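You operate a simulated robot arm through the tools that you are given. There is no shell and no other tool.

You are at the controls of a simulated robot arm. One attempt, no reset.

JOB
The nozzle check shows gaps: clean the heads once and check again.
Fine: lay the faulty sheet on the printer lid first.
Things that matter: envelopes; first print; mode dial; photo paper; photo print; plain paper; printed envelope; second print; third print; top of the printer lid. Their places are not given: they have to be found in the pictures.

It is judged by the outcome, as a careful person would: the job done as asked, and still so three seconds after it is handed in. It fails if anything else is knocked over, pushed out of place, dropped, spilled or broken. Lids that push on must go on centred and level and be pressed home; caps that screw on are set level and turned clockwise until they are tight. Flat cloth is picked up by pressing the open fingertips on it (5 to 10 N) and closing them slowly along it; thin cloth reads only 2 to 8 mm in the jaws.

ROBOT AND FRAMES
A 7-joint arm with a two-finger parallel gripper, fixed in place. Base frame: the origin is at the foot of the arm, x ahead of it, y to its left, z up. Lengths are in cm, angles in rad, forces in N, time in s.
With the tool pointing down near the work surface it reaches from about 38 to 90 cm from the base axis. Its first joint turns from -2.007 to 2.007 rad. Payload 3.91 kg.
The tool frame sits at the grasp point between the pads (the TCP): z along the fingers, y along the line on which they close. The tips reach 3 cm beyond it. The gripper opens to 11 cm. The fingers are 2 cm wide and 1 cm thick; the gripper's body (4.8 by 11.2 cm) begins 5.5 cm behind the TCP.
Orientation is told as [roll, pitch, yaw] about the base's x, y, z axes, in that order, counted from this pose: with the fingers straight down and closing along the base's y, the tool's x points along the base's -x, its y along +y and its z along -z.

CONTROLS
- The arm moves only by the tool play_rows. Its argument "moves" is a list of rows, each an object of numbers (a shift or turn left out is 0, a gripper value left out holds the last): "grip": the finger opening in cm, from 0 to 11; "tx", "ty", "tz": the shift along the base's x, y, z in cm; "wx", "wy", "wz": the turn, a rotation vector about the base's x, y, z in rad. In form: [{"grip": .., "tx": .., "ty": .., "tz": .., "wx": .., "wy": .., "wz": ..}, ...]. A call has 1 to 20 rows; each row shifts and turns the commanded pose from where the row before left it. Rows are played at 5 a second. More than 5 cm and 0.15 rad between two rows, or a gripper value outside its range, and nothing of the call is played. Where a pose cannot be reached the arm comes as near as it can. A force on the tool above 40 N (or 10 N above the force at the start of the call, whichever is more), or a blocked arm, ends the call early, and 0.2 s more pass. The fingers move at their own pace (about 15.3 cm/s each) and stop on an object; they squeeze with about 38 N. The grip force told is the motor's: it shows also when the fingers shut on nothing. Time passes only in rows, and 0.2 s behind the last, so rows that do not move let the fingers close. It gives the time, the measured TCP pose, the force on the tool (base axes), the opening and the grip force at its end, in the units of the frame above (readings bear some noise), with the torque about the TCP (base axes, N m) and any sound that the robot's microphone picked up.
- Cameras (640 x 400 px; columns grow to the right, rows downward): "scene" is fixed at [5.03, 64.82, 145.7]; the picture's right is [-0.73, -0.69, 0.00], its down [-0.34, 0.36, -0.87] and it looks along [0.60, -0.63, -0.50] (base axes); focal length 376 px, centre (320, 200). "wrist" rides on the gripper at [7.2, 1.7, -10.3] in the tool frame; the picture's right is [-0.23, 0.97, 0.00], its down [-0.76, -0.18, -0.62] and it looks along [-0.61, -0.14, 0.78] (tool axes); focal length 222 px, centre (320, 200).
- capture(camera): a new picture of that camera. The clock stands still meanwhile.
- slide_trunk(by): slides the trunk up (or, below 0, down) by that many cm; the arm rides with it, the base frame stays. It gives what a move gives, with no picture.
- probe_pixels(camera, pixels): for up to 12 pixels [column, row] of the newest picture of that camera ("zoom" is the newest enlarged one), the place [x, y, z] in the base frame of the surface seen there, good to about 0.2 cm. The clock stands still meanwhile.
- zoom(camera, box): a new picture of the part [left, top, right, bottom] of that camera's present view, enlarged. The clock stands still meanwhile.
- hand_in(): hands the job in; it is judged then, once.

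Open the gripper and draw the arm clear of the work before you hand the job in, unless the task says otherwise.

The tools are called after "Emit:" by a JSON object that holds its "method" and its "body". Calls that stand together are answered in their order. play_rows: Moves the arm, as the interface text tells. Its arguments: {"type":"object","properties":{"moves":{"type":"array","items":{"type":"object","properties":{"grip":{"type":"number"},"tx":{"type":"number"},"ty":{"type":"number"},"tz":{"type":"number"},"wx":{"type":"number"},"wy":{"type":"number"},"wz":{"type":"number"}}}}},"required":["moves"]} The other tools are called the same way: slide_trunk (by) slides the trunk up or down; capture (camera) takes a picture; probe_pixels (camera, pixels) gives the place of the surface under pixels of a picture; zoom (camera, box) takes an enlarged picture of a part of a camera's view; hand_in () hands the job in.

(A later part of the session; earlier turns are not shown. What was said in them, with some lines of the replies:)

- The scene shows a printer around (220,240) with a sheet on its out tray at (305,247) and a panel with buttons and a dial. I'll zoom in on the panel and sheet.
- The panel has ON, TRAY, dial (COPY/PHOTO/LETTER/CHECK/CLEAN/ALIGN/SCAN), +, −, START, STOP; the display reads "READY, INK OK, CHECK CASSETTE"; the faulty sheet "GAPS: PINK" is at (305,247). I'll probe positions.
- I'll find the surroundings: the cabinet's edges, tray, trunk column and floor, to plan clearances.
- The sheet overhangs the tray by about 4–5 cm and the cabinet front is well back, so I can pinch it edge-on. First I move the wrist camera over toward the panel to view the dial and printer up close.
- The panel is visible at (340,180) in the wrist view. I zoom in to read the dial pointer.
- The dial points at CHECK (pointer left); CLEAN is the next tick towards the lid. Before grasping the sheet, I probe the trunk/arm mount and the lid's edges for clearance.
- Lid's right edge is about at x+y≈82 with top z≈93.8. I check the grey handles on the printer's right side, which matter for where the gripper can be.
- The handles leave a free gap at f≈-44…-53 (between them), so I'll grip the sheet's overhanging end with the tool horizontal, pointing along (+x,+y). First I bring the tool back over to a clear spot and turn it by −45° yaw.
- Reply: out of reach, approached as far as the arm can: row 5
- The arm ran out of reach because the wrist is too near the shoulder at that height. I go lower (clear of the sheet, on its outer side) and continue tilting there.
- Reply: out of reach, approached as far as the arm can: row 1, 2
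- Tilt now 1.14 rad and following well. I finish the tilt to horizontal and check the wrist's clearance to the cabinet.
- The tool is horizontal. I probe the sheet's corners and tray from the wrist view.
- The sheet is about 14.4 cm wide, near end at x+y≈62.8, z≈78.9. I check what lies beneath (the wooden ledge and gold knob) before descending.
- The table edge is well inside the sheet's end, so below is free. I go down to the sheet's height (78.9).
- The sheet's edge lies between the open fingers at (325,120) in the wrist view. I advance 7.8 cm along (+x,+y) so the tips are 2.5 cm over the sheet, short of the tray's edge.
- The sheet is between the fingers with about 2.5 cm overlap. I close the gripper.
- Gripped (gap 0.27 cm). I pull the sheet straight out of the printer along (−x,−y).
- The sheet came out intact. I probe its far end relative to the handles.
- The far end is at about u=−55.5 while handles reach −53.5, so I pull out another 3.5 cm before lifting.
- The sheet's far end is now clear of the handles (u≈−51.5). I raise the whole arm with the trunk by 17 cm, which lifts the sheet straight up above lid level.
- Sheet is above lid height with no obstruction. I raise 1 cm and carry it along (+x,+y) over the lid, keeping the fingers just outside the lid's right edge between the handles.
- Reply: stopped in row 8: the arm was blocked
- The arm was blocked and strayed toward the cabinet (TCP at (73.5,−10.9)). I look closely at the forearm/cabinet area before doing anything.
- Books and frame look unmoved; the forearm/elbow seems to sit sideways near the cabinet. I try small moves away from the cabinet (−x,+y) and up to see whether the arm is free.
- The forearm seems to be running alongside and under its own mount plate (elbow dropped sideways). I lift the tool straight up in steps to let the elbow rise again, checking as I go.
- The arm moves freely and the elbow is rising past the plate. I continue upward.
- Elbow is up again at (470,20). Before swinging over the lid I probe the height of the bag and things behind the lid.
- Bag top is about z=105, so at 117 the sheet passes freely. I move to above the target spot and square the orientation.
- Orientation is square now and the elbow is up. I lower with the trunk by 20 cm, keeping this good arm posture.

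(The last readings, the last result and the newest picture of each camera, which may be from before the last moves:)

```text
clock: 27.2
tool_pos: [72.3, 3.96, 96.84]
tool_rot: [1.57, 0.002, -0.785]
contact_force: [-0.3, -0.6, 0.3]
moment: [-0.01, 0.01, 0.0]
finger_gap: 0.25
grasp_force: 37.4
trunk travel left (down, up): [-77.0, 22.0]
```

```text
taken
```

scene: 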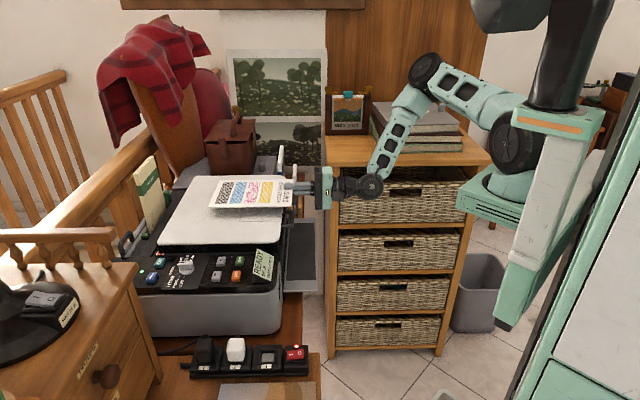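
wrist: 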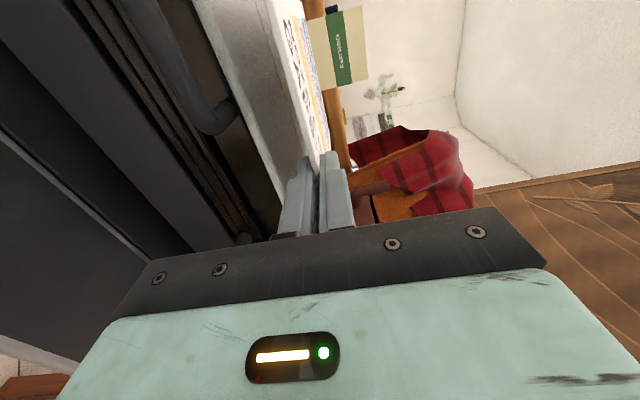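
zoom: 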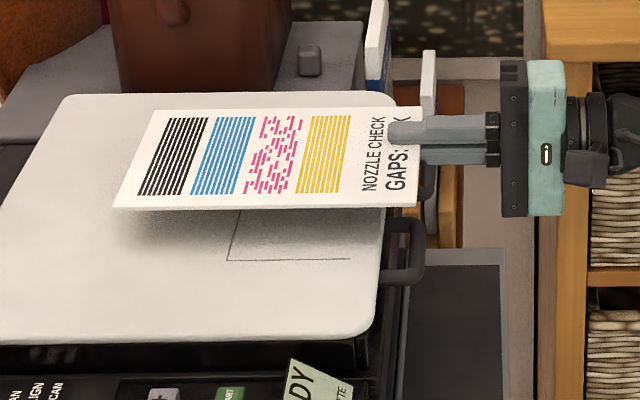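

The sheet hovers about 3 cm over the lid with the fingers just outside the lid's edge. I lower gently to lid level.

Emit:
{"method": "play_rows", "body": {"moves": [{"tz": -1.2, "tx": 0.2, "ty": 0.2}, {"tz": -0.8}, {"tz": -0.4}, {"tz": -0.3}, {}]}}

Emit:
{"method": "zoom", "body": {"camera": "scene", "box": [180, 150, 350, 260]}}

Emit:
{"method": "capture", "body": {"camera": "wrist"}}

```text
clock: 28.4
tool_pos: [72.67, 4.03, 94.51]
tool_rot: [1.578, -0.003, -0.783]
contact_force: [-4.1, -5.5, 36.8]
moment: [0.9, -0.43, 0.07]
finger_gap: 0.23
grasp_force: 38.3
trunk travel left (down, up): [-77.0, 22.0]
```

```text
3.64 times, centred on (265, 205) of scene
```

zoom: 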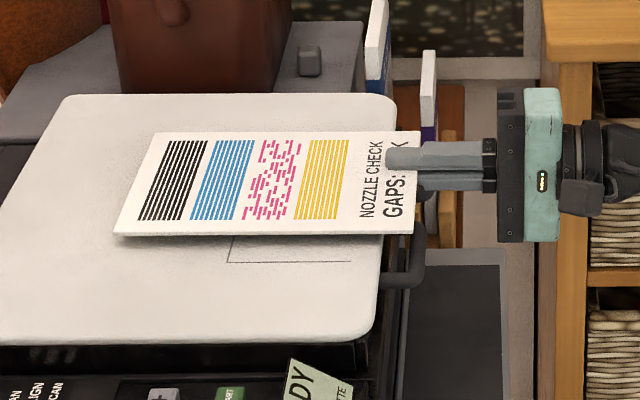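

```text
taken
```

wrist: 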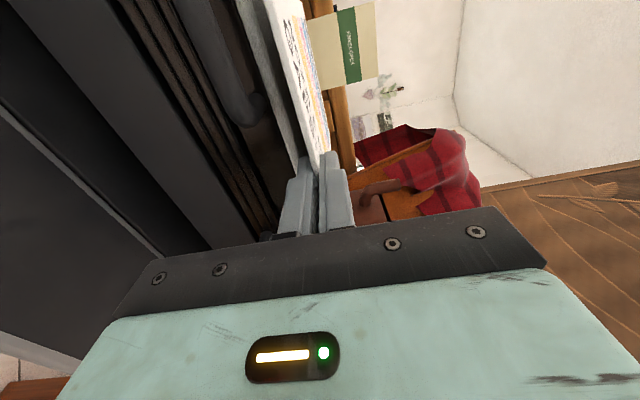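

Upward force 37 N with contact near the tip: the lower finger is resting on the lid's edge. I raise, back off 1.2 cm outward and lower again more gently.

Emit:
{"method": "play_rows", "body": {"moves": [{"tz": 0.5}, {"tz": 0.4}, {"tx": -0.85, "ty": -0.85}, {}]}}

Emit:
{"method": "play_rows", "body": {"moves": [{"tz": -0.4}, {"tz": -0.3}, {"tz": -0.2}, {}]}}

```text
clock: 29.4
tool_pos: [71.62, 3.1, 94.97]
tool_rot: [1.568, 0.002, -0.787]
contact_force: [-0.1, -0.4, -0.2]
moment: [-0.03, 0.01, 0.01]
finger_gap: 0.26
grasp_force: 37.7
trunk travel left (down, up): [-77.0, 22.0]
```

```text
clock: 30.4
tool_pos: [71.66, 3.24, 94.01]
tool_rot: [1.57, 0.003, -0.785]
contact_force: [-0.1, 0.6, 0.3]
moment: [0.0, 0.02, -0.01]
finger_gap: 0.23
grasp_force: 37.7
trunk travel left (down, up): [-77.0, 22.0]
```

No contact now at z=94.0 with the sheet just on the lid. I release.

Emit:
{"method": "play_rows", "body": {"moves": [{"grip": 1.0}, {"grip": 2.5}, {}, {}]}}

Emit:
{"method": "zoom", "body": {"camera": "scene", "box": [180, 150, 350, 260]}}

Emit:
{"method": "capture", "body": {"camera": "wrist"}}

```text
clock: 31.4
tool_pos: [71.92, 3.28, 94.01]
tool_rot: [1.571, 0.002, -0.785]
contact_force: [0.5, -1.5, -0.4]
moment: [0.02, 0.02, -0.04]
finger_gap: 2.52
grasp_force: 0.0
trunk travel left (down, up): [-77.0, 22.0]
```

```text
3.64 times, centred on (265, 205) of scene
```

zoom: 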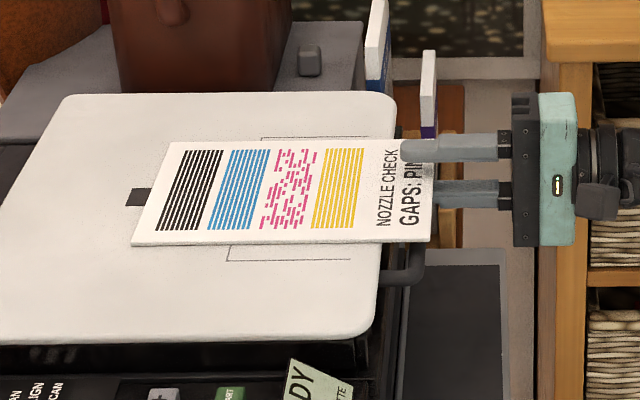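

```text
taken
```

wrist: 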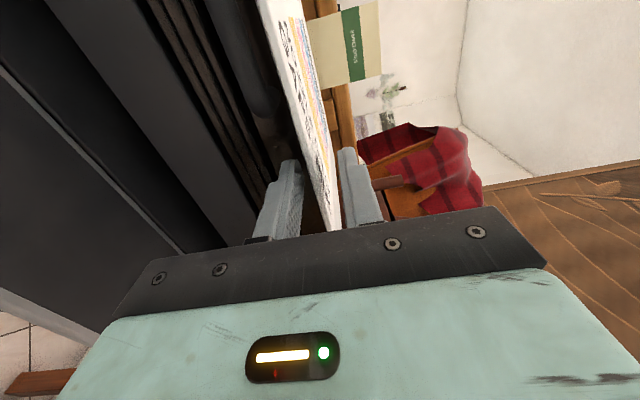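

The sheet lies flat on the lid with ~4 cm overhang at the right. I withdraw straight back, then probe the sheet and lid edge.

Emit:
{"method": "play_rows", "body": {"moves": [{"tx": -1.2, "ty": -1.2}, {"tx": -1.6, "ty": -1.6}, {"tx": -1.6, "ty": -1.6}, {}]}}

Emit:
{"method": "zoom", "body": {"camera": "scene", "box": [180, 150, 350, 260]}}

Emit:
{"method": "capture", "body": {"camera": "wrist"}}

Emit:
{"method": "probe_pixels", "body": {"camera": "zoom", "pixels": [[172, 145], [136, 240], [429, 142], [429, 235], [380, 260], [383, 247], [393, 125], [394, 112], [200, 190], [420, 190]]}}

```text
clock: 32.4
tool_pos: [67.5, -1.14, 94.23]
tool_rot: [1.571, 0.002, -0.782]
contact_force: [0.0, -0.5, 0.3]
moment: [0.0, 0.01, 0.05]
finger_gap: 2.52
grasp_force: 0.1
trunk travel left (down, up): [-77.0, 22.0]
```

```text
3.64 times, centred on (265, 205) of scene
```

zoom: 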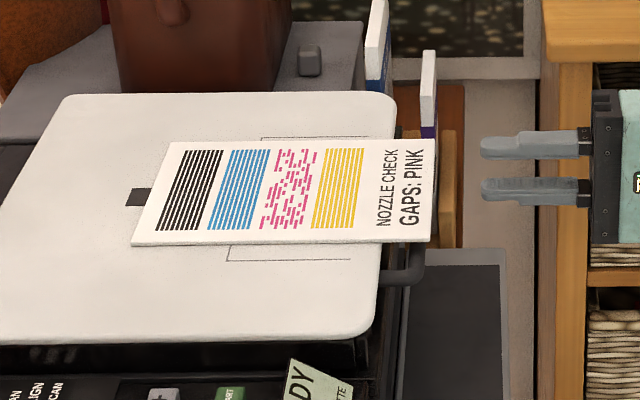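

```text
taken
```

wrist: 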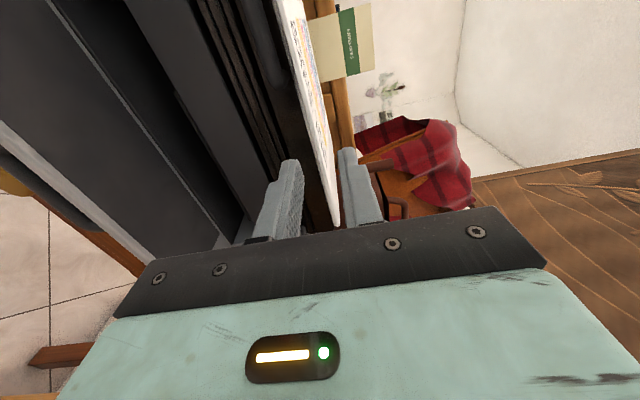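

```text
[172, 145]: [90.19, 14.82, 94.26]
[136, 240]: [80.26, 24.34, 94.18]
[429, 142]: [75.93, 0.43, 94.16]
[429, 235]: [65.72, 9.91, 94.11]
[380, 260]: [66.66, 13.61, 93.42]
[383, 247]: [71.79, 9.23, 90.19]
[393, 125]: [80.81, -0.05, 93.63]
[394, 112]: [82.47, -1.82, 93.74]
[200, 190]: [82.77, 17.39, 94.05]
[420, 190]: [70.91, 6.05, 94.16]
```

Sheet is flat; lid edge u≈−57, the sheet overhangs 3.3 cm. With closed fingertips I'll push its edge inwards at mid-width until it's flush with the lid's edge.

Emit:
{"method": "play_rows", "body": {"moves": [{"grip": 0, "tx": -1.41, "ty": 1.41, "tz": 0.2}, {}, {}, {"tx": 1.0, "ty": 1.0}, {"tx": 0.7, "ty": 0.7}, {"tx": 0.6, "ty": 0.6}, {"tx": 0.6, "ty": 0.6}, {"tx": 0.6, "ty": 0.6}, {}]}}

Emit:
{"method": "zoom", "body": {"camera": "scene", "box": [180, 150, 350, 260]}}

```text
clock: 34.4
tool_pos: [69.52, 3.74, 94.3]
tool_rot: [1.57, 0.002, -0.784]
contact_force: [-0.4, -1.0, -0.1]
moment: [0.03, 0.02, -0.01]
finger_gap: 0.0
grasp_force: 38.0
trunk travel left (down, up): [-77.0, 22.0]
```

```text
3.64 times, centred on (265, 205) of scene
```

zoom: 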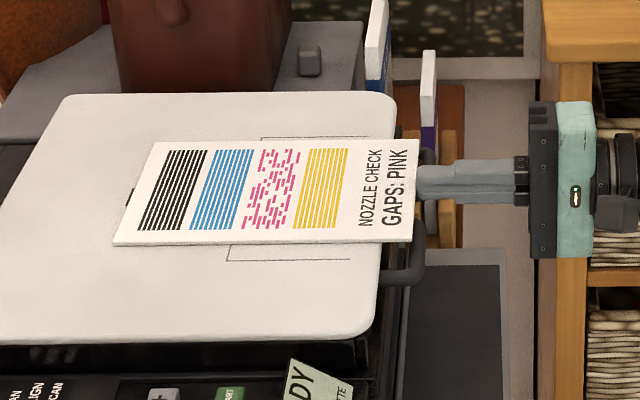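

Pushing works smoothly. I push 1.8 cm more, to the lid's edge.

Emit:
{"method": "play_rows", "body": {"moves": [{"tx": 0.5, "ty": 0.5}, {"tx": 0.4, "ty": 0.4}, {"tx": 0.35, "ty": 0.35}, {}]}}

Emit:
{"method": "zoom", "body": {"camera": "scene", "box": [180, 150, 350, 260]}}

Emit:
{"method": "capture", "body": {"camera": "wrist"}}

```text
clock: 35.4
tool_pos: [70.75, 4.93, 94.37]
tool_rot: [1.571, 0.001, -0.785]
contact_force: [0.1, 0.0, 0.3]
moment: [0.03, 0.0, 0.01]
finger_gap: 0.0
grasp_force: 38.1
trunk travel left (down, up): [-77.0, 22.0]
```

```text
3.64 times, centred on (265, 205) of scene
```

zoom: 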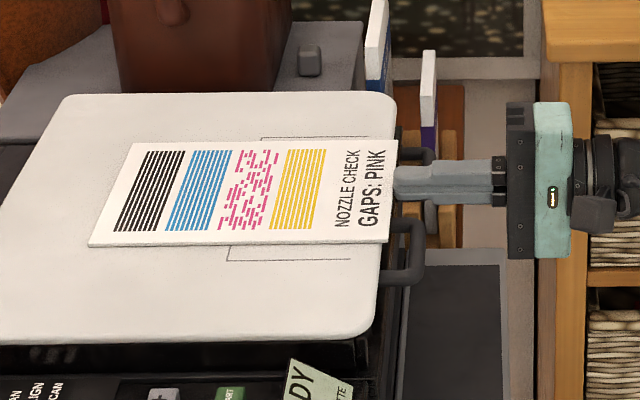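

```text
taken
```

wrist: 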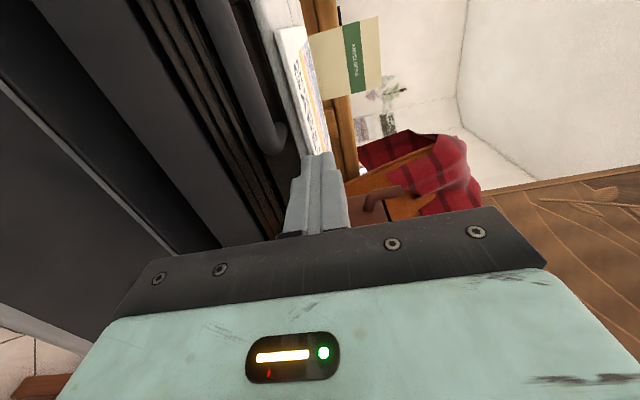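

The sheet is now essentially fully on the lid. I back away, rise and turn the tool back to pointing down.

Emit:
{"method": "play_rows", "body": {"moves": [{"tx": -1.5, "ty": -1.5}, {"tx": -2, "ty": -2}, {"tz": 4}, {"tz": 5}, {"tz": 5}, {"tz": 4, "tx": -1}, {"wx": -0.1, "wy": 0.1}, {"wx": -0.1, "wy": 0.1}, {"wx": -0.1, "wy": 0.1}, {"wx": -0.1, "wy": 0.1}, {"wx": -0.1, "wy": 0.1}, {"wx": -0.1, "wy": 0.1}, {"wx": -0.1, "wy": 0.1}, {"wx": -0.1, "wy": 0.1}, {"wx": -0.1, "wy": 0.1}, {"wx": -0.1, "wy": 0.1}, {"wx": -0.105, "wy": 0.105}, {}]}}

Emit:
{"method": "capture", "body": {"camera": "scene"}}

```text
clock: 39.2
tool_pos: [66.17, 1.55, 112.3]
tool_rot: [0.005, 0.0, -0.788]
contact_force: [-0.6, -0.2, -0.7]
moment: [-0.02, 0.0, 0.01]
finger_gap: 0.01
grasp_force: 37.0
trunk travel left (down, up): [-77.0, 22.0]
```

```text
taken
```

scene: 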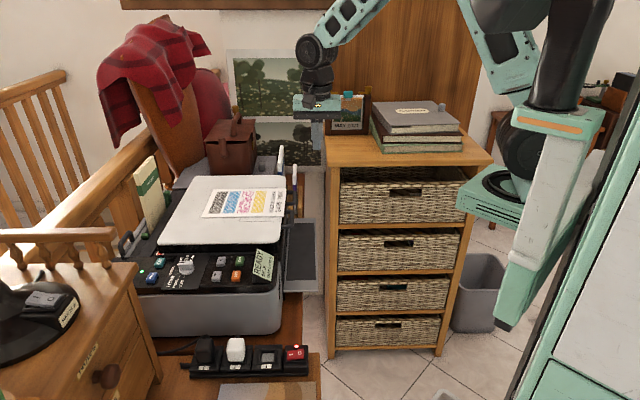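

Sheet rests on the lid. I turn the tool to yaw +45° (closing direction across the dial's bar) and move to where the wrist camera sees the dial.

Emit:
{"method": "play_rows", "body": {"moves": [{"grip": 5, "ty": 2.2, "tx": -0.5, "wz": 0.143}, {"ty": 2.5, "tx": -0.6, "wz": 0.143}, {"ty": 2.5, "tx": -0.6, "wz": 0.143}, {"ty": 2.5, "tx": -0.6, "wz": 0.143}, {"ty": 2.5, "tx": -0.6, "wz": 0.143}, {"ty": 2.5, "tx": -0.6, "wz": 0.143}, {"ty": 2.5, "tx": -0.6, "wz": 0.143}, {"ty": 2.5, "tx": -0.6, "wz": 0.143}, {"ty": 2.5, "tx": -0.6, "wz": 0.143}, {"ty": 2.5, "tx": -0.6, "wz": 0.143}, {"ty": 2.5, "tx": -0.6, "wz": 0.143}, {"tz": -3}, {}]}}

Emit:
{"method": "capture", "body": {"camera": "wrist"}}

Emit:
{"method": "capture", "body": {"camera": "scene"}}

```text
clock: 42.0
tool_pos: [59.56, 28.66, 109.08]
tool_rot: [0.007, -0.001, 0.787]
contact_force: [0.2, -0.6, 0.7]
moment: [-0.03, -0.02, -0.03]
finger_gap: 5.01
grasp_force: 0.0
trunk travel left (down, up): [-77.0, 22.0]
```

```text
taken
```

wrist: 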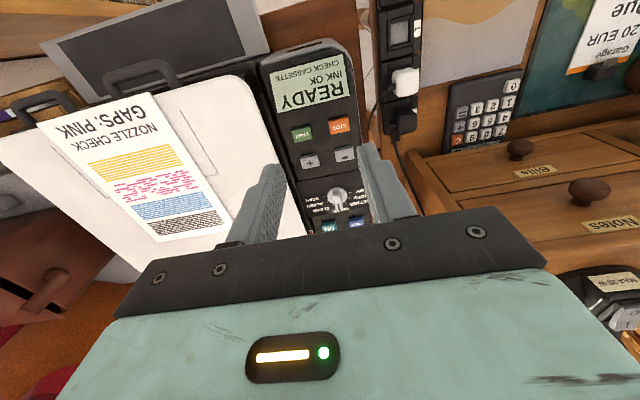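

```text
taken
```

scene: 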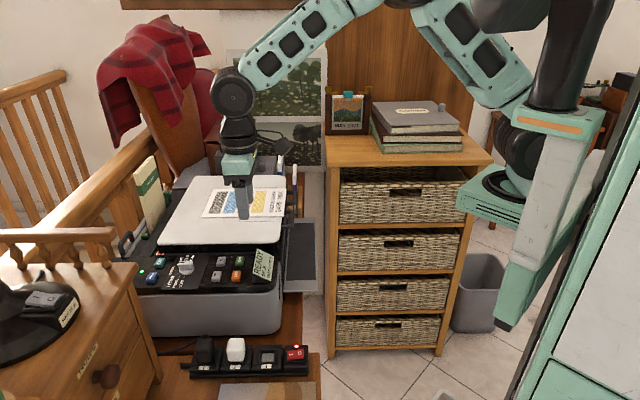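

The dial is at (338,197) in the wrist view. I zoom for knob geometry and tick marks.

Emit:
{"method": "zoom", "body": {"camera": "wrist", "box": [295, 170, 375, 220]}}

Emit:
{"method": "probe_pixels", "body": {"camera": "zoom", "pixels": [[330, 120], [330, 200], [345, 240], [350, 275], [320, 130], [390, 250], [290, 260], [250, 180], [450, 200], [345, 215], [355, 300], [400, 130]]}}

```text
8.00 times, centred on (335, 195) of wrist
```

zoom: 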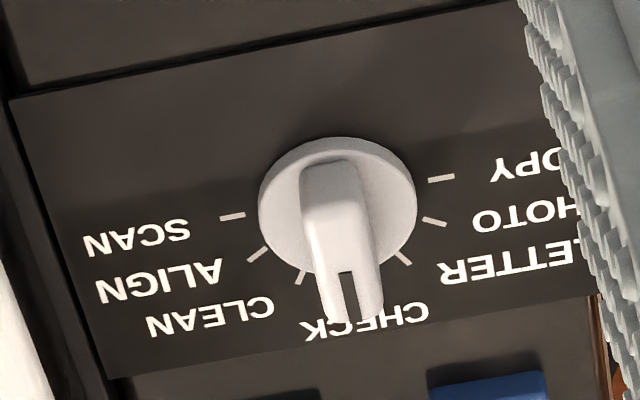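

```text
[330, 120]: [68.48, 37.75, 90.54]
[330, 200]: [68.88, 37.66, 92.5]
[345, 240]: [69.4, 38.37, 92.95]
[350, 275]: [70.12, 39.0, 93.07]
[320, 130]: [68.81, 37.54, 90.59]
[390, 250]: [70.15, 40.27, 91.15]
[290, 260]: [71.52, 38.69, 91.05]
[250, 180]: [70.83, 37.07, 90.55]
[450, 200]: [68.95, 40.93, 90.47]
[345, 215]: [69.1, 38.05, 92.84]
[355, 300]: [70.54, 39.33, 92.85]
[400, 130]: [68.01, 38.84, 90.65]
```

The pointer is on CHECK. I probe the tick marks to get the dial's centre and step angle.

Emit:
{"method": "probe_pixels", "body": {"camera": "zoom", "pixels": [[232, 216], [258, 254], [300, 278], [403, 257], [434, 221], [440, 178], [330, 150], [265, 215], [410, 205], [305, 215], [370, 200], [340, 290]]}}

Emit:
{"method": "probe_pixels", "body": {"camera": "wrist", "pixels": [[302, 134], [340, 126], [309, 161], [344, 154], [315, 88], [302, 126], [310, 143]]}}

```text
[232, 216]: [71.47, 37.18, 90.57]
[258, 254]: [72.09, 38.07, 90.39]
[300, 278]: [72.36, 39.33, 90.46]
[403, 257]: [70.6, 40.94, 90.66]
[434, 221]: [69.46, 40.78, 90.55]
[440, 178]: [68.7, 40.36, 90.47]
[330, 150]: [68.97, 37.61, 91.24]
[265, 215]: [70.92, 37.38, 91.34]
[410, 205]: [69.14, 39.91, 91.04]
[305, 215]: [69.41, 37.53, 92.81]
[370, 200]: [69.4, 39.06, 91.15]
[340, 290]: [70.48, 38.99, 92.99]
```

```text
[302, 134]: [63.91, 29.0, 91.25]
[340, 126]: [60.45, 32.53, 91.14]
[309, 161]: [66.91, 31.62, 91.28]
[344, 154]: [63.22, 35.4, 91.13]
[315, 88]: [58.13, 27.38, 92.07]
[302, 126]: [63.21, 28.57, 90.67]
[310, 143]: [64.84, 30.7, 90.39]
```

Ticks are 30° apart around centre ≈(70.1,38.75), CLEAN being −30° (clockwise) from CHECK. I move over the dial with the fingers astride the bar and partly descend.

Emit:
{"method": "play_rows", "body": {"moves": [{"grip": 4, "tx": 2.6, "ty": 2.5}, {"tx": 2.6, "ty": 2.5}, {"tx": 2.6, "ty": 2.5}, {"tx": 2.7, "ty": 2.55}, {"tz": -4}, {"tz": -4}, {"tz": -2.5}, {}]}}

Emit:
{"method": "capture", "body": {"camera": "scene"}}

Emit:
{"method": "zoom", "body": {"camera": "scene", "box": [140, 205, 260, 300]}}

Emit:
{"method": "capture", "body": {"camera": "wrist"}}

```text
clock: 43.8
tool_pos: [70.11, 38.76, 98.69]
tool_rot: [0.007, 0.001, 0.787]
contact_force: [0.8, 0.9, 0.4]
moment: [0.02, -0.03, -0.01]
finger_gap: 4.0
grasp_force: 0.0
trunk travel left (down, up): [-77.0, 22.0]
```

```text
taken
```

scene: 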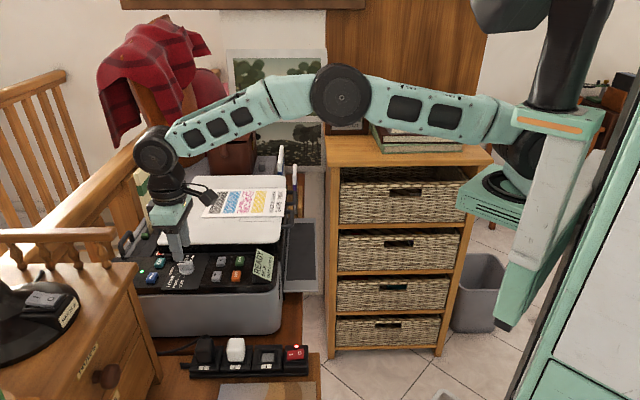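

```text
4.21 times, centred on (200, 252) of scene
```

zoom: 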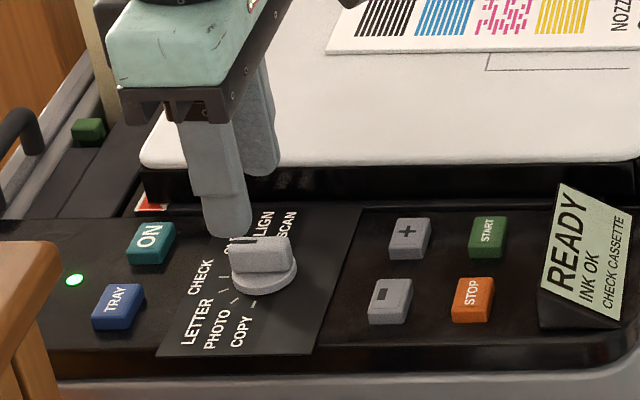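

```text
taken
```

wrist: 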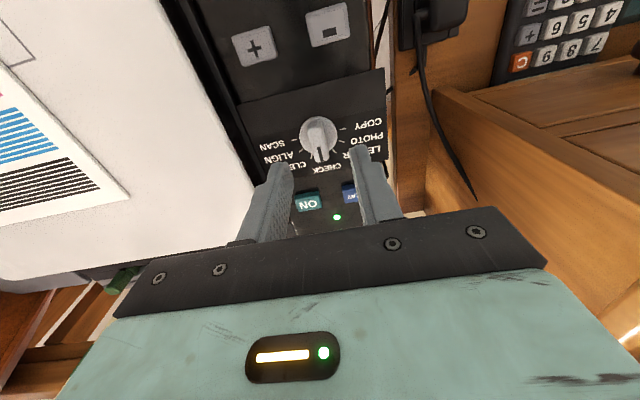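

The dial's bar sits centred at (320,137) on the gripper axis in the wrist view. I descend so the tips are beside the bar.

Emit:
{"method": "play_rows", "body": {"moves": [{"tz": -2}, {"tz": -1.3}, {"tz": -0.8}, {}]}}

Emit:
{"method": "capture", "body": {"camera": "wrist"}}

Emit:
{"method": "zoom", "body": {"camera": "scene", "box": [150, 225, 230, 295]}}

```text
clock: 44.8
tool_pos: [70.25, 38.77, 94.71]
tool_rot: [0.008, -0.002, 0.787]
contact_force: [1.5, 0.5, -0.3]
moment: [0.05, 0.0, -0.01]
finger_gap: 4.01
grasp_force: 0.0
trunk travel left (down, up): [-77.0, 22.0]
```

```text
taken
```

wrist: 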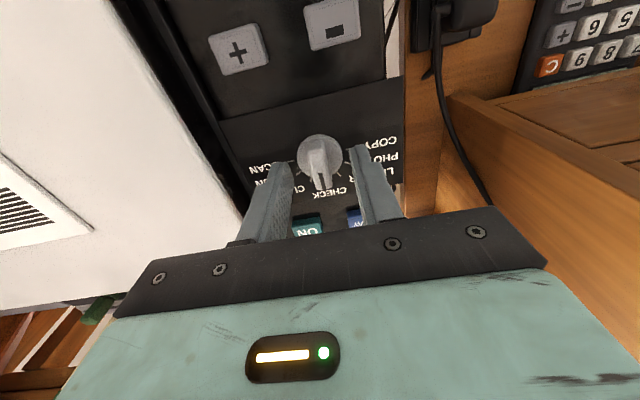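

```text
5.71 times, centred on (190, 260) of scene
```

zoom: 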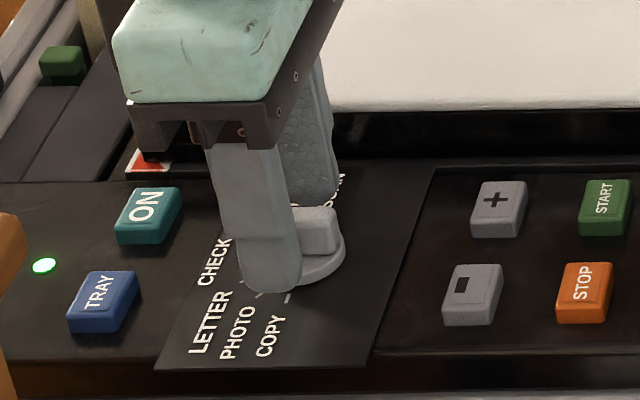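

Fingers straddle the bar. I close them gently onto it.

Emit:
{"method": "play_rows", "body": {"moves": [{"grip": 2.2}, {"grip": 1.6}, {}]}}

Emit:
{"method": "zoom", "body": {"camera": "wrist", "box": [250, 120, 400, 230]}}

```text
clock: 45.6
tool_pos: [70.31, 38.66, 94.78]
tool_rot: [0.008, -0.001, 0.787]
contact_force: [0.0, -0.2, 0.0]
moment: [0.0, 0.0, -0.01]
finger_gap: 1.57
grasp_force: 0.0
trunk travel left (down, up): [-77.0, 22.0]
```

```text
3.64 times, centred on (325, 175) of wrist
```

zoom: 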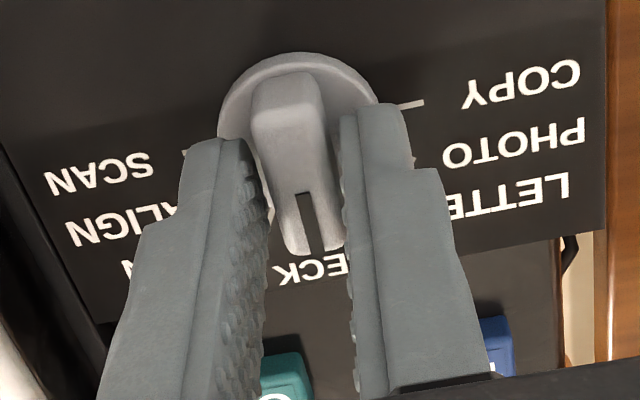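

The bar is nicely centred between the pads. I close on it and hold.

Emit:
{"method": "play_rows", "body": {"moves": [{"grip": 1.3}, {"grip": 1.1}, {"grip": 0.9}, {}]}}

```text
clock: 46.6
tool_pos: [70.31, 38.78, 94.65]
tool_rot: [0.005, 0.0, 0.787]
contact_force: [-0.4, 0.9, 0.1]
moment: [-0.31, -0.29, 0.02]
finger_gap: 1.19
grasp_force: 44.8
trunk travel left (down, up): [-77.0, 22.0]
```

Gripped (1.19 cm). I turn it clockwise by 30°.

Emit:
{"method": "play_rows", "body": {"moves": [{"wz": -0.131}, {"wz": -0.131}, {"wz": -0.131}, {"wz": -0.131}, {}]}}

Emit:
{"method": "zoom", "body": {"camera": "wrist", "box": [250, 120, 400, 230]}}

Emit:
{"method": "zoom", "body": {"camera": "scene", "box": [150, 225, 290, 295]}}

```text
clock: 47.8
tool_pos: [70.36, 38.81, 94.78]
tool_rot: [0.006, 0.0, 0.261]
contact_force: [4.4, -0.8, 2.7]
moment: [-0.56, 0.15, 0.0]
finger_gap: 1.17
grasp_force: 44.8
trunk travel left (down, up): [-77.0, 22.0]
```

```text
3.64 times, centred on (325, 175) of wrist
```

zoom: 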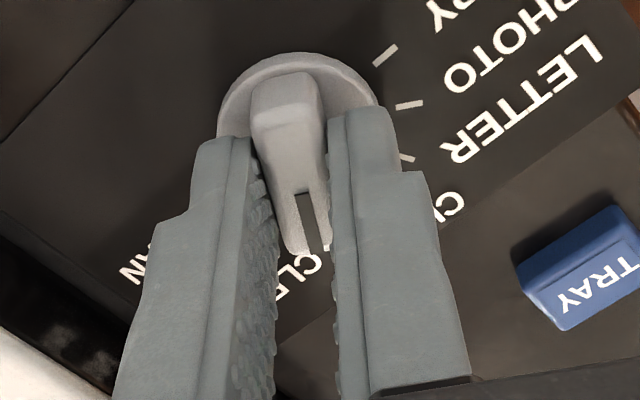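

```text
4.57 times, centred on (220, 260) of scene
```

zoom: 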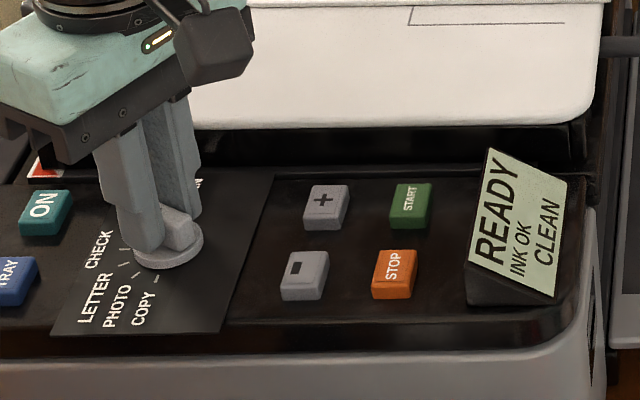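

Display now reads "READY / INK OK / CLEAN". I release the dial, rise, close the fingers and move above START at (63.7,29.0).

Emit:
{"method": "play_rows", "body": {"moves": [{"grip": 2}, {"grip": 4}, {"tz": 3}, {"tz": 3.5}, {"grip": 0, "tx": -2.2, "ty": -3.3}, {"tx": -2.2, "ty": -3.3}, {"tx": -2.2, "ty": -3.2}, {}, {}]}}

Emit:
{"method": "zoom", "body": {"camera": "scene", "box": [150, 215, 290, 300]}}

Emit:
{"method": "capture", "body": {"camera": "wrist"}}

```text
clock: 49.8
tool_pos: [63.49, 28.91, 101.3]
tool_rot: [0.007, -0.003, 0.262]
contact_force: [0.5, 0.2, 0.5]
moment: [-0.01, -0.01, -0.02]
finger_gap: 0.0
grasp_force: 37.9
trunk travel left (down, up): [-77.0, 22.0]
```

```text
4.57 times, centred on (220, 258) of scene
```

zoom: 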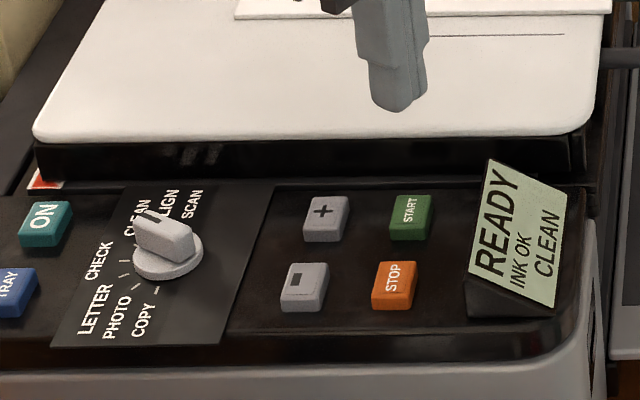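

```text
taken
```

wrist: 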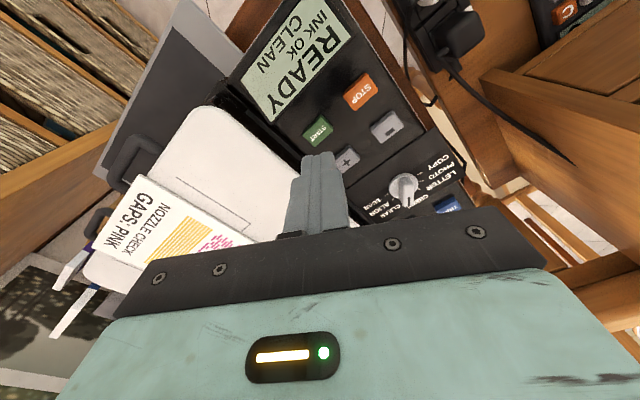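

START at (318,131) is right on the tool axis. I probe it to confirm, then descend to just above it.

Emit:
{"method": "probe_pixels", "body": {"camera": "wrist", "pixels": [[318, 131], [358, 92], [346, 160], [312, 125], [325, 136]]}}

Emit:
{"method": "play_rows", "body": {"moves": [{"tx": 0.2, "tz": -2.5}, {"tz": -2.5}, {"tz": -1.3}, {}]}}

Emit:
{"method": "zoom", "body": {"camera": "scene", "box": [200, 225, 290, 295]}}

```text
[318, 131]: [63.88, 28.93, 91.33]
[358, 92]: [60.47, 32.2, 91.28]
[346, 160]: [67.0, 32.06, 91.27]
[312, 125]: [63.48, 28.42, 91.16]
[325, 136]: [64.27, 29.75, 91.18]
```

```text
clock: 50.8
tool_pos: [63.63, 28.96, 94.9]
tool_rot: [0.005, 0.001, 0.26]
contact_force: [0.0, 0.5, 0.1]
moment: [-0.01, 0.03, -0.03]
finger_gap: 0.0
grasp_force: 37.5
trunk travel left (down, up): [-77.0, 22.0]
```

```text
5.71 times, centred on (245, 260) of scene
```

zoom: 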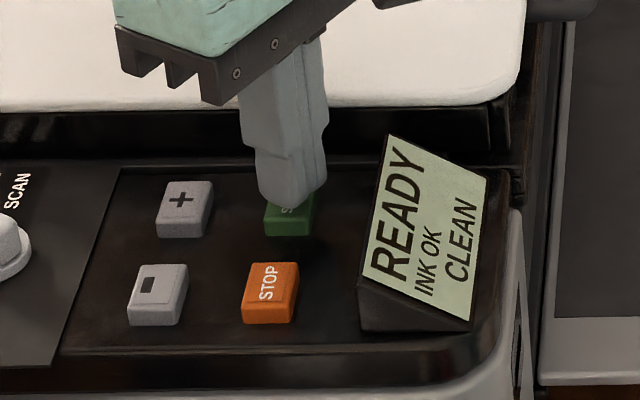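

The tip is centred over START, about 0.5 cm above. I press down in small steps.

Emit:
{"method": "play_rows", "body": {"moves": [{"tz": -0.3}, {"tz": -0.2}, {"tz": -0.2}, {}]}}

Emit:
{"method": "zoom", "body": {"camera": "scene", "box": [200, 225, 290, 295]}}

```text
clock: 51.8
tool_pos: [63.73, 28.94, 94.14]
tool_rot: [0.008, 0.0, 0.261]
contact_force: [0.2, 0.6, 1.7]
moment: [0.03, 0.0, 0.02]
finger_gap: 0.0
grasp_force: 37.6
trunk travel left (down, up): [-77.0, 22.0]
```

```text
5.71 times, centred on (245, 260) of scene
```

zoom: 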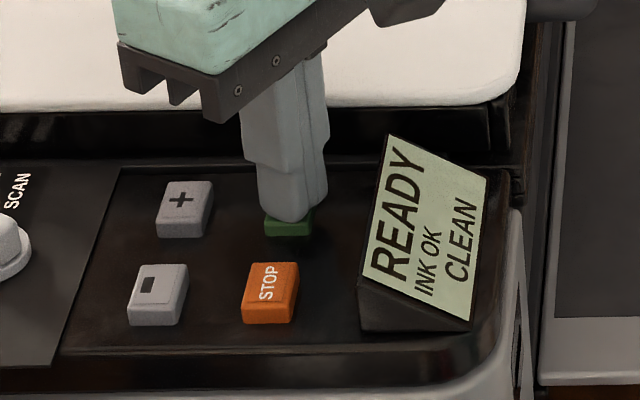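

Light contact (1.7 N). I press a bit further.

Emit:
{"method": "play_rows", "body": {"moves": [{"tz": -0.15}, {"tz": -0.15}, {}]}}

Emit:
{"method": "zoom", "body": {"camera": "scene", "box": [200, 225, 290, 295]}}

```text
clock: 52.6
tool_pos: [63.68, 28.89, 93.86]
tool_rot: [0.008, -0.001, 0.262]
contact_force: [-2.0, -0.4, 6.2]
moment: [0.04, 0.05, 0.0]
finger_gap: 0.0
grasp_force: 37.8
trunk travel left (down, up): [-77.0, 22.0]
heard: click
```

```text
5.71 times, centred on (245, 260) of scene
```

zoom: 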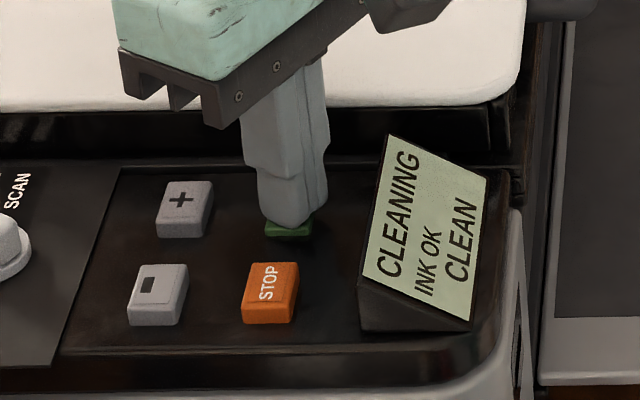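

A click was heard and the display says "CLEANING". I lift off the button and wait for the cleaning to finish.

Emit:
{"method": "play_rows", "body": {"moves": [{"tz": 1}, {"tz": 2.5}, {"tz": 3}, {}, {}, {}, {}, {}, {}, {}]}}

Emit:
{"method": "zoom", "body": {"camera": "scene", "box": [200, 225, 290, 295]}}

```text
clock: 54.8
tool_pos: [63.79, 28.94, 100.2]
tool_rot: [0.008, 0.0, 0.26]
contact_force: [-0.2, 0.2, 0.7]
moment: [0.0, -0.06, -0.04]
finger_gap: 0.01
grasp_force: 38.0
trunk travel left (down, up): [-77.0, 22.0]
```

```text
5.71 times, centred on (245, 260) of scene
```

zoom: 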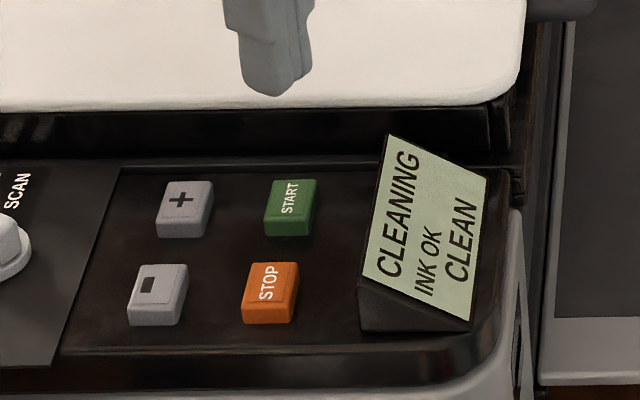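

Still cleaning. I wait without touching anything; meanwhile I hover back near the dial with the fingers opened, staying above it.

Emit:
{"method": "play_rows", "body": {"moves": [{"tx": 2.2, "ty": 3.3}, {"tx": 2.2, "ty": 3.3}, {"tx": 2.15, "ty": 3.25, "grip": 4}, {}, {}, {}, {}, {}, {}, {}, {}, {}, {}, {}, {}, {}, {}]}}

Emit:
{"method": "zoom", "body": {"camera": "scene", "box": [150, 215, 290, 300]}}

```text
clock: 58.4
tool_pos: [70.23, 38.75, 100.27]
tool_rot: [0.006, 0.0, 0.263]
contact_force: [0.0, -0.3, 0.5]
moment: [0.0, 0.0, -0.01]
finger_gap: 4.0
grasp_force: 0.1
trunk travel left (down, up): [-77.0, 22.0]
```

```text
4.57 times, centred on (220, 258) of scene
```

zoom: 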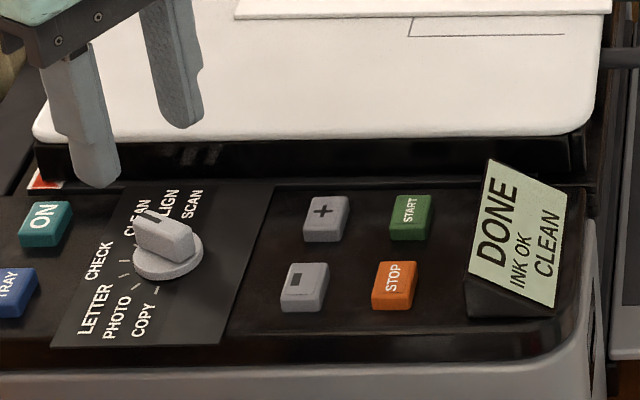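

Display reads "DONE". I descend on the dial again (yaw still matching the bar) and check alignment.

Emit:
{"method": "play_rows", "body": {"moves": [{"tz": -2.5}, {"tz": -2}, {"tz": -1.1}, {"grip": 1.7}, {}]}}

Emit:
{"method": "zoom", "body": {"camera": "wrist", "box": [250, 120, 400, 230]}}

```text
clock: 59.6
tool_pos: [70.27, 38.68, 94.77]
tool_rot: [0.006, 0.0, 0.263]
contact_force: [-0.2, -0.3, 0.6]
moment: [0.02, -0.01, -0.01]
finger_gap: 1.72
grasp_force: 0.0
trunk travel left (down, up): [-77.0, 22.0]
```

```text
3.64 times, centred on (325, 175) of wrist
```

zoom: 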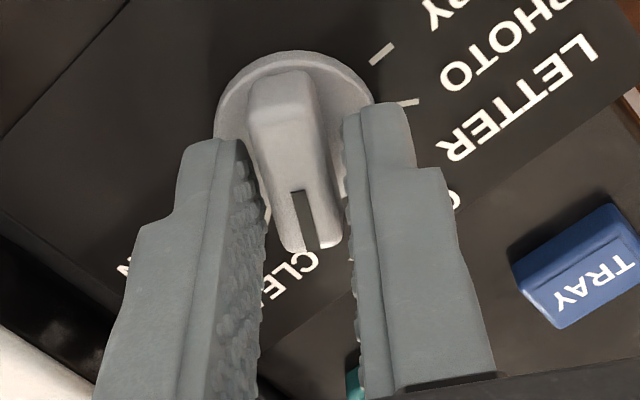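

Bar is centred and aligned. I close on it and turn counter-clockwise 30° back to CHECK.

Emit:
{"method": "play_rows", "body": {"moves": [{"grip": 1.3}, {"grip": 1.1}, {"grip": 0.9}, {}, {"wz": 0.131}, {"wz": 0.131}, {"wz": 0.131}, {"wz": 0.131}, {}]}}

Emit:
{"method": "zoom", "body": {"camera": "scene", "box": [150, 215, 290, 300]}}

```text
clock: 61.6
tool_pos: [70.27, 38.87, 94.75]
tool_rot: [0.008, 0.001, 0.791]
contact_force: [-3.3, -5.4, -7.3]
moment: [0.16, -0.73, 0.0]
finger_gap: 1.18
grasp_force: 44.9
trunk travel left (down, up): [-77.0, 22.0]
```

```text
4.57 times, centred on (220, 258) of scene
```

zoom: 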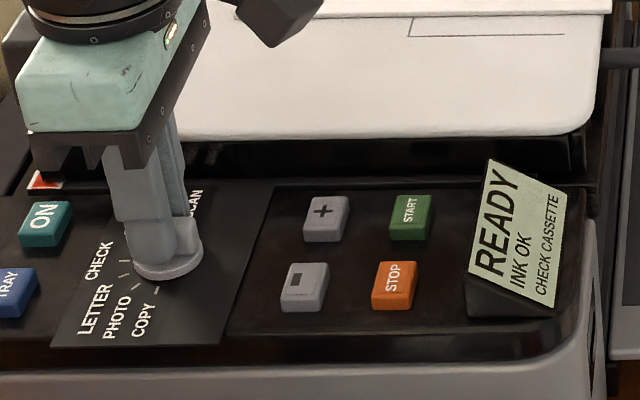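

Display reads "READY / INK OK / CHECK CASSETTE". I release the dial and go back above START.

Emit:
{"method": "play_rows", "body": {"moves": [{"grip": 2}, {"grip": 4}, {"tz": 3}, {"tz": 3}, {"grip": 0, "tx": -2.2, "ty": -3.3}, {"tx": -2.2, "ty": -3.3}, {"tx": -2.1, "ty": -3.25}, {}, {}]}}

Emit:
{"method": "zoom", "body": {"camera": "scene", "box": [150, 215, 290, 300]}}

Emit:
{"method": "capture", "body": {"camera": "wrist"}}

```text
clock: 63.6
tool_pos: [63.77, 29.28, 100.89]
tool_rot: [0.006, 0.001, 0.786]
contact_force: [-0.3, -0.5, 0.0]
moment: [0.04, -0.02, -0.01]
finger_gap: 0.01
grasp_force: 38.1
trunk travel left (down, up): [-77.0, 22.0]
```

```text
4.57 times, centred on (220, 258) of scene
```

zoom: 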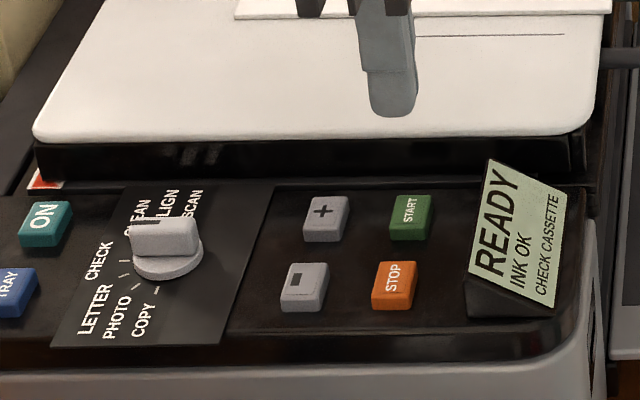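

```text
taken
```

wrist: 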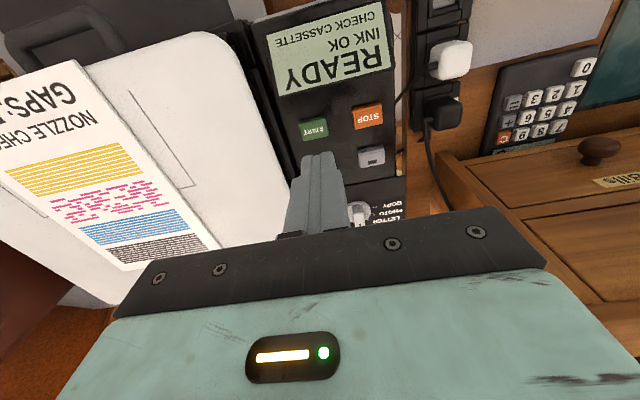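

The dial stands on CHECK and the tool is over START. I descend and press until the click.

Emit:
{"method": "play_rows", "body": {"moves": [{"ty": -0.3, "tz": -2.5}, {"tz": -2.3}, {"tz": -1.4}, {"tz": -0.3}, {"tz": -0.25}, {}]}}

Emit:
{"method": "zoom", "body": {"camera": "scene", "box": [200, 225, 290, 295]}}

```text
clock: 65.0
tool_pos: [64.0, 28.6, 94.09]
tool_rot: [0.008, -0.001, 0.788]
contact_force: [0.0, 0.1, 1.6]
moment: [0.0, 0.0, -0.01]
finger_gap: 0.0
grasp_force: 37.2
trunk travel left (down, up): [-77.0, 22.0]
heard: click
```

```text
5.71 times, centred on (245, 260) of scene
```

zoom: 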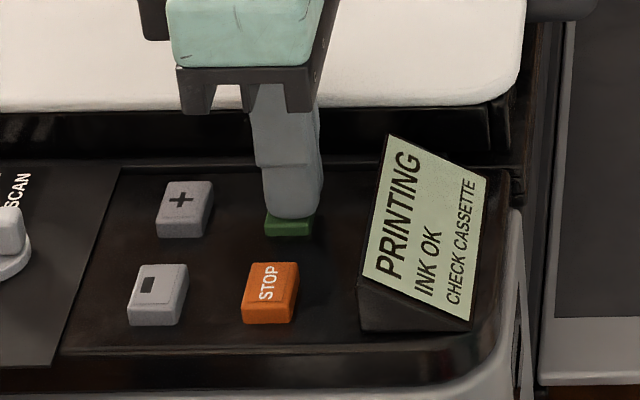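

Click heard and the display says "PRINTING". I lift off and wait, drawing the arm up and away from the panel.

Emit:
{"method": "play_rows", "body": {"moves": [{"tz": 1.5}, {"tz": 3}, {"tz": 4}, {"tz": 4}, {"tx": -1.5}, {"tx": -1.5}, {}, {}, {}, {}, {}, {}, {}, {}, {}]}}

Emit:
{"method": "capture", "body": {"camera": "scene"}}

Emit:
{"method": "zoom", "body": {"camera": "scene", "box": [200, 180, 350, 295]}}

```text
clock: 68.2
tool_pos: [61.09, 28.68, 106.29]
tool_rot: [0.006, -0.002, 0.787]
contact_force: [0.1, 0.3, 0.1]
moment: [0.0, -0.01, -0.02]
finger_gap: 0.01
grasp_force: 37.2
trunk travel left (down, up): [-77.0, 22.0]
```

```text
taken
```

scene: 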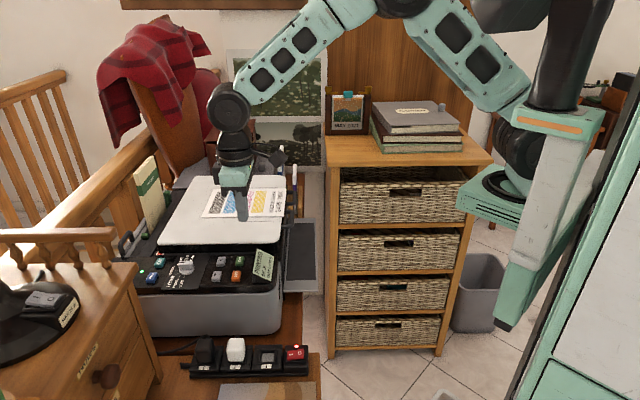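

```text
3.48 times, centred on (275, 238) of scene
```

zoom: 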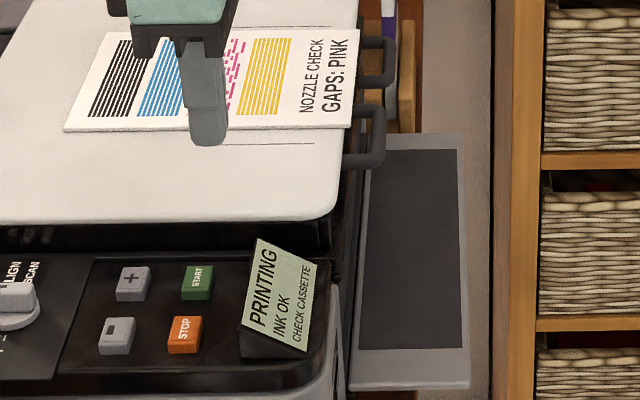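

Still printing. I move the arm away from above the lid toward the base side and wait.

Emit:
{"method": "play_rows", "body": {"moves": [{"tx": -2, "tz": 2}, {"tx": -2, "tz": 2}, {"tx": -2, "ty": -1}, {"grip": 4}, {}, {}, {}, {}, {}, {}, {}, {}, {}, {}, {}, {}, {}, {}]}}

Emit:
{"method": "capture", "body": {"camera": "scene"}}

Emit:
{"method": "zoom", "body": {"camera": "scene", "box": [200, 180, 350, 295]}}

```text
clock: 72.0
tool_pos: [54.91, 27.59, 110.31]
tool_rot: [0.007, 0.001, 0.787]
contact_force: [0.3, -0.2, -0.3]
moment: [-0.01, 0.01, 0.0]
finger_gap: 4.02
grasp_force: 0.0
trunk travel left (down, up): [-77.0, 22.0]
```

```text
taken
```

scene: 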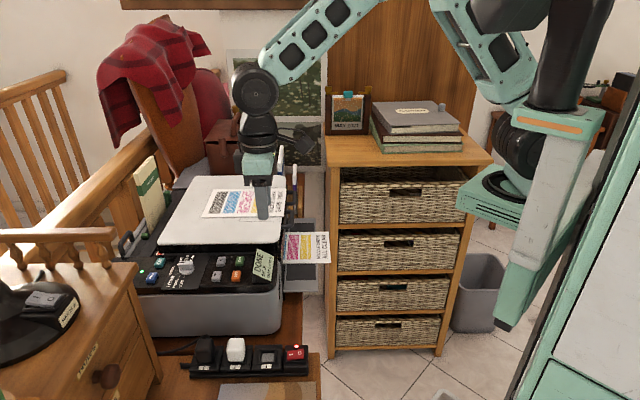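

```text
3.48 times, centred on (275, 238) of scene
```

zoom: 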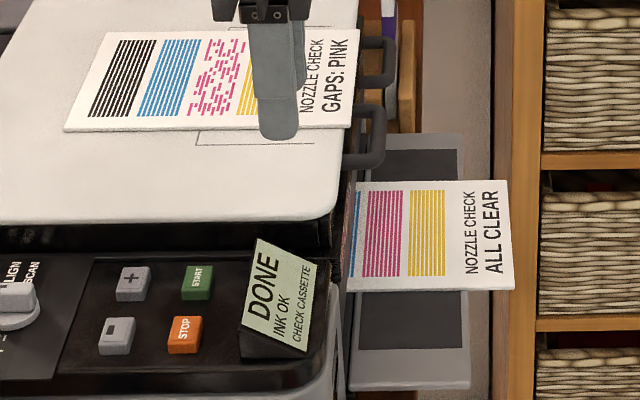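

The second print reads "ALL CLEAR" and the display "DONE". I open the gripper and draw the arm clear, then take a last look.

Emit:
{"method": "play_rows", "body": {"moves": [{"grip": 8, "tz": 3, "ty": -3}, {"tz": 3, "ty": -4, "tx": -1}, {"ty": -4.5, "tx": -1}, {"ty": -4.5, "tx": -1}, {"ty": -4.5, "tx": -1}, {"ty": -4.5}, {}, {}]}}

Emit:
{"method": "capture", "body": {"camera": "scene"}}

Emit:
{"method": "zoom", "body": {"camera": "scene", "box": [180, 150, 350, 295]}}

```text
refused: row 2 steps farther than a row can; nothing moved
```

```text
taken
```

scene: 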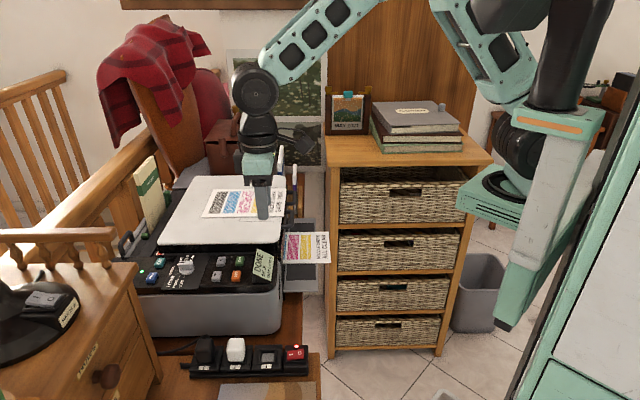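

```text
2.76 times, centred on (265, 222) of scene
```

zoom: 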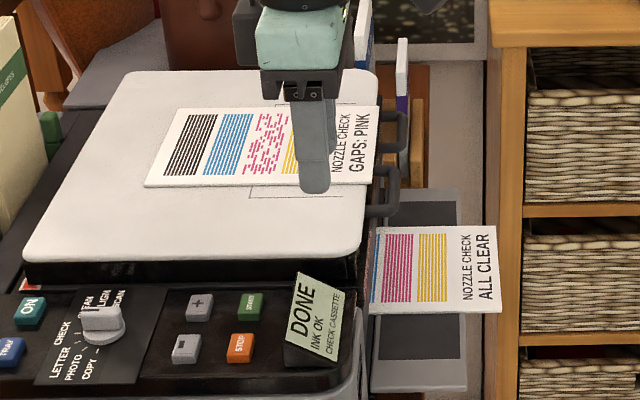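

One row was too long, so nothing moved. I repeat with shorter steps.

Emit:
{"method": "play_rows", "body": {"moves": [{"grip": 8, "tz": 3, "ty": -3}, {"tz": 3, "ty": -3, "tx": -1}, {"ty": -4.5, "tx": -1}, {"ty": -4.5, "tx": -1}, {"ty": -4.5, "tx": -1}, {"ty": -4.5}, {}, {}]}}

Emit:
{"method": "capture", "body": {"camera": "scene"}}

Emit:
{"method": "zoom", "body": {"camera": "scene", "box": [180, 150, 350, 295]}}

Emit:
{"method": "probe_pixels", "body": {"camera": "zoom", "pixels": [[182, 112], [150, 182], [376, 110], [368, 180], [366, 190], [376, 100], [270, 150]]}}

```text
clock: 73.8
tool_pos: [50.53, 3.55, 116.76]
tool_rot: [0.008, 0.001, 0.787]
contact_force: [0.0, -0.1, -0.4]
moment: [0.0, 0.0, -0.02]
finger_gap: 7.97
grasp_force: 0.0
trunk travel left (down, up): [-77.0, 22.0]
```

```text
taken
```

scene: 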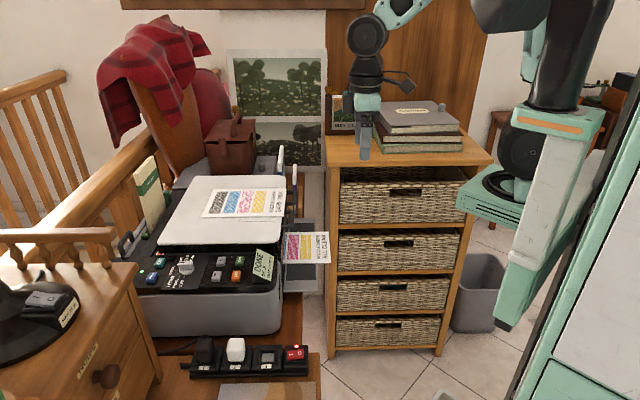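

```text
2.76 times, centred on (265, 222) of scene
```

zoom: 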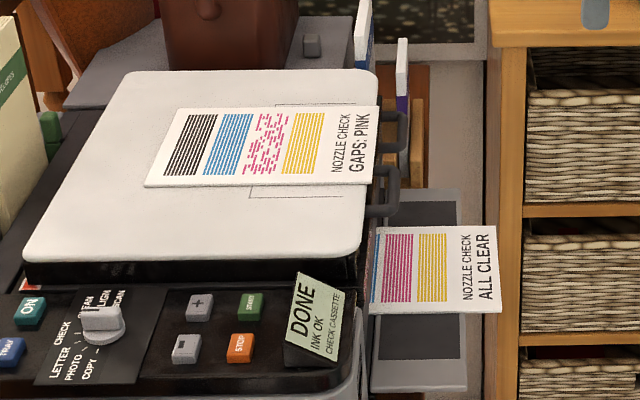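

```text
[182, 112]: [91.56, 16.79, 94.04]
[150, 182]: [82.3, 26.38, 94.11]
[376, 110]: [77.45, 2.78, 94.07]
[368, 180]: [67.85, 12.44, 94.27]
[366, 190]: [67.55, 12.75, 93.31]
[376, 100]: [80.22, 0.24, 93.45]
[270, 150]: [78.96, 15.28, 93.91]
```

The faulty sheet lies flat on the lid, and the second check reads "ALL CLEAR" in the tray. The display says "DONE", nothing else has moved, and the arm is clear with the gripper open, so I hand in.

Emit:
{"method": "hand_in", "body": {}}

```text
The job is handed in.
```

The heads were cleaned once, and the new nozzle check came out "ALL CLEAR". The printer display shows "DONE", with the dial back on CHECK.

- **Faulty sheet:** the "GAPS: PINK" sheet was laid on the printer lid first. It lies flat there, with its right edge about flush with the lid's edge (at most about half a centimetre over).
- **New print:** it is still in the output tray where the printer left it.
- **Arm movement:** while carrying the faulty sheet, the arm was blocked once, probably by its own mount, and swung toward the cabinet before I freed it. The pictures afterwards show the books, picture frame and bag where they were.
- **Lid contact:** when I lowered the sheet, a finger pressed on the lid's edge with about 37 N. I backed off straight away and saw no damage.

The arm is clear of the printer with the gripper open, and the job is handed in.
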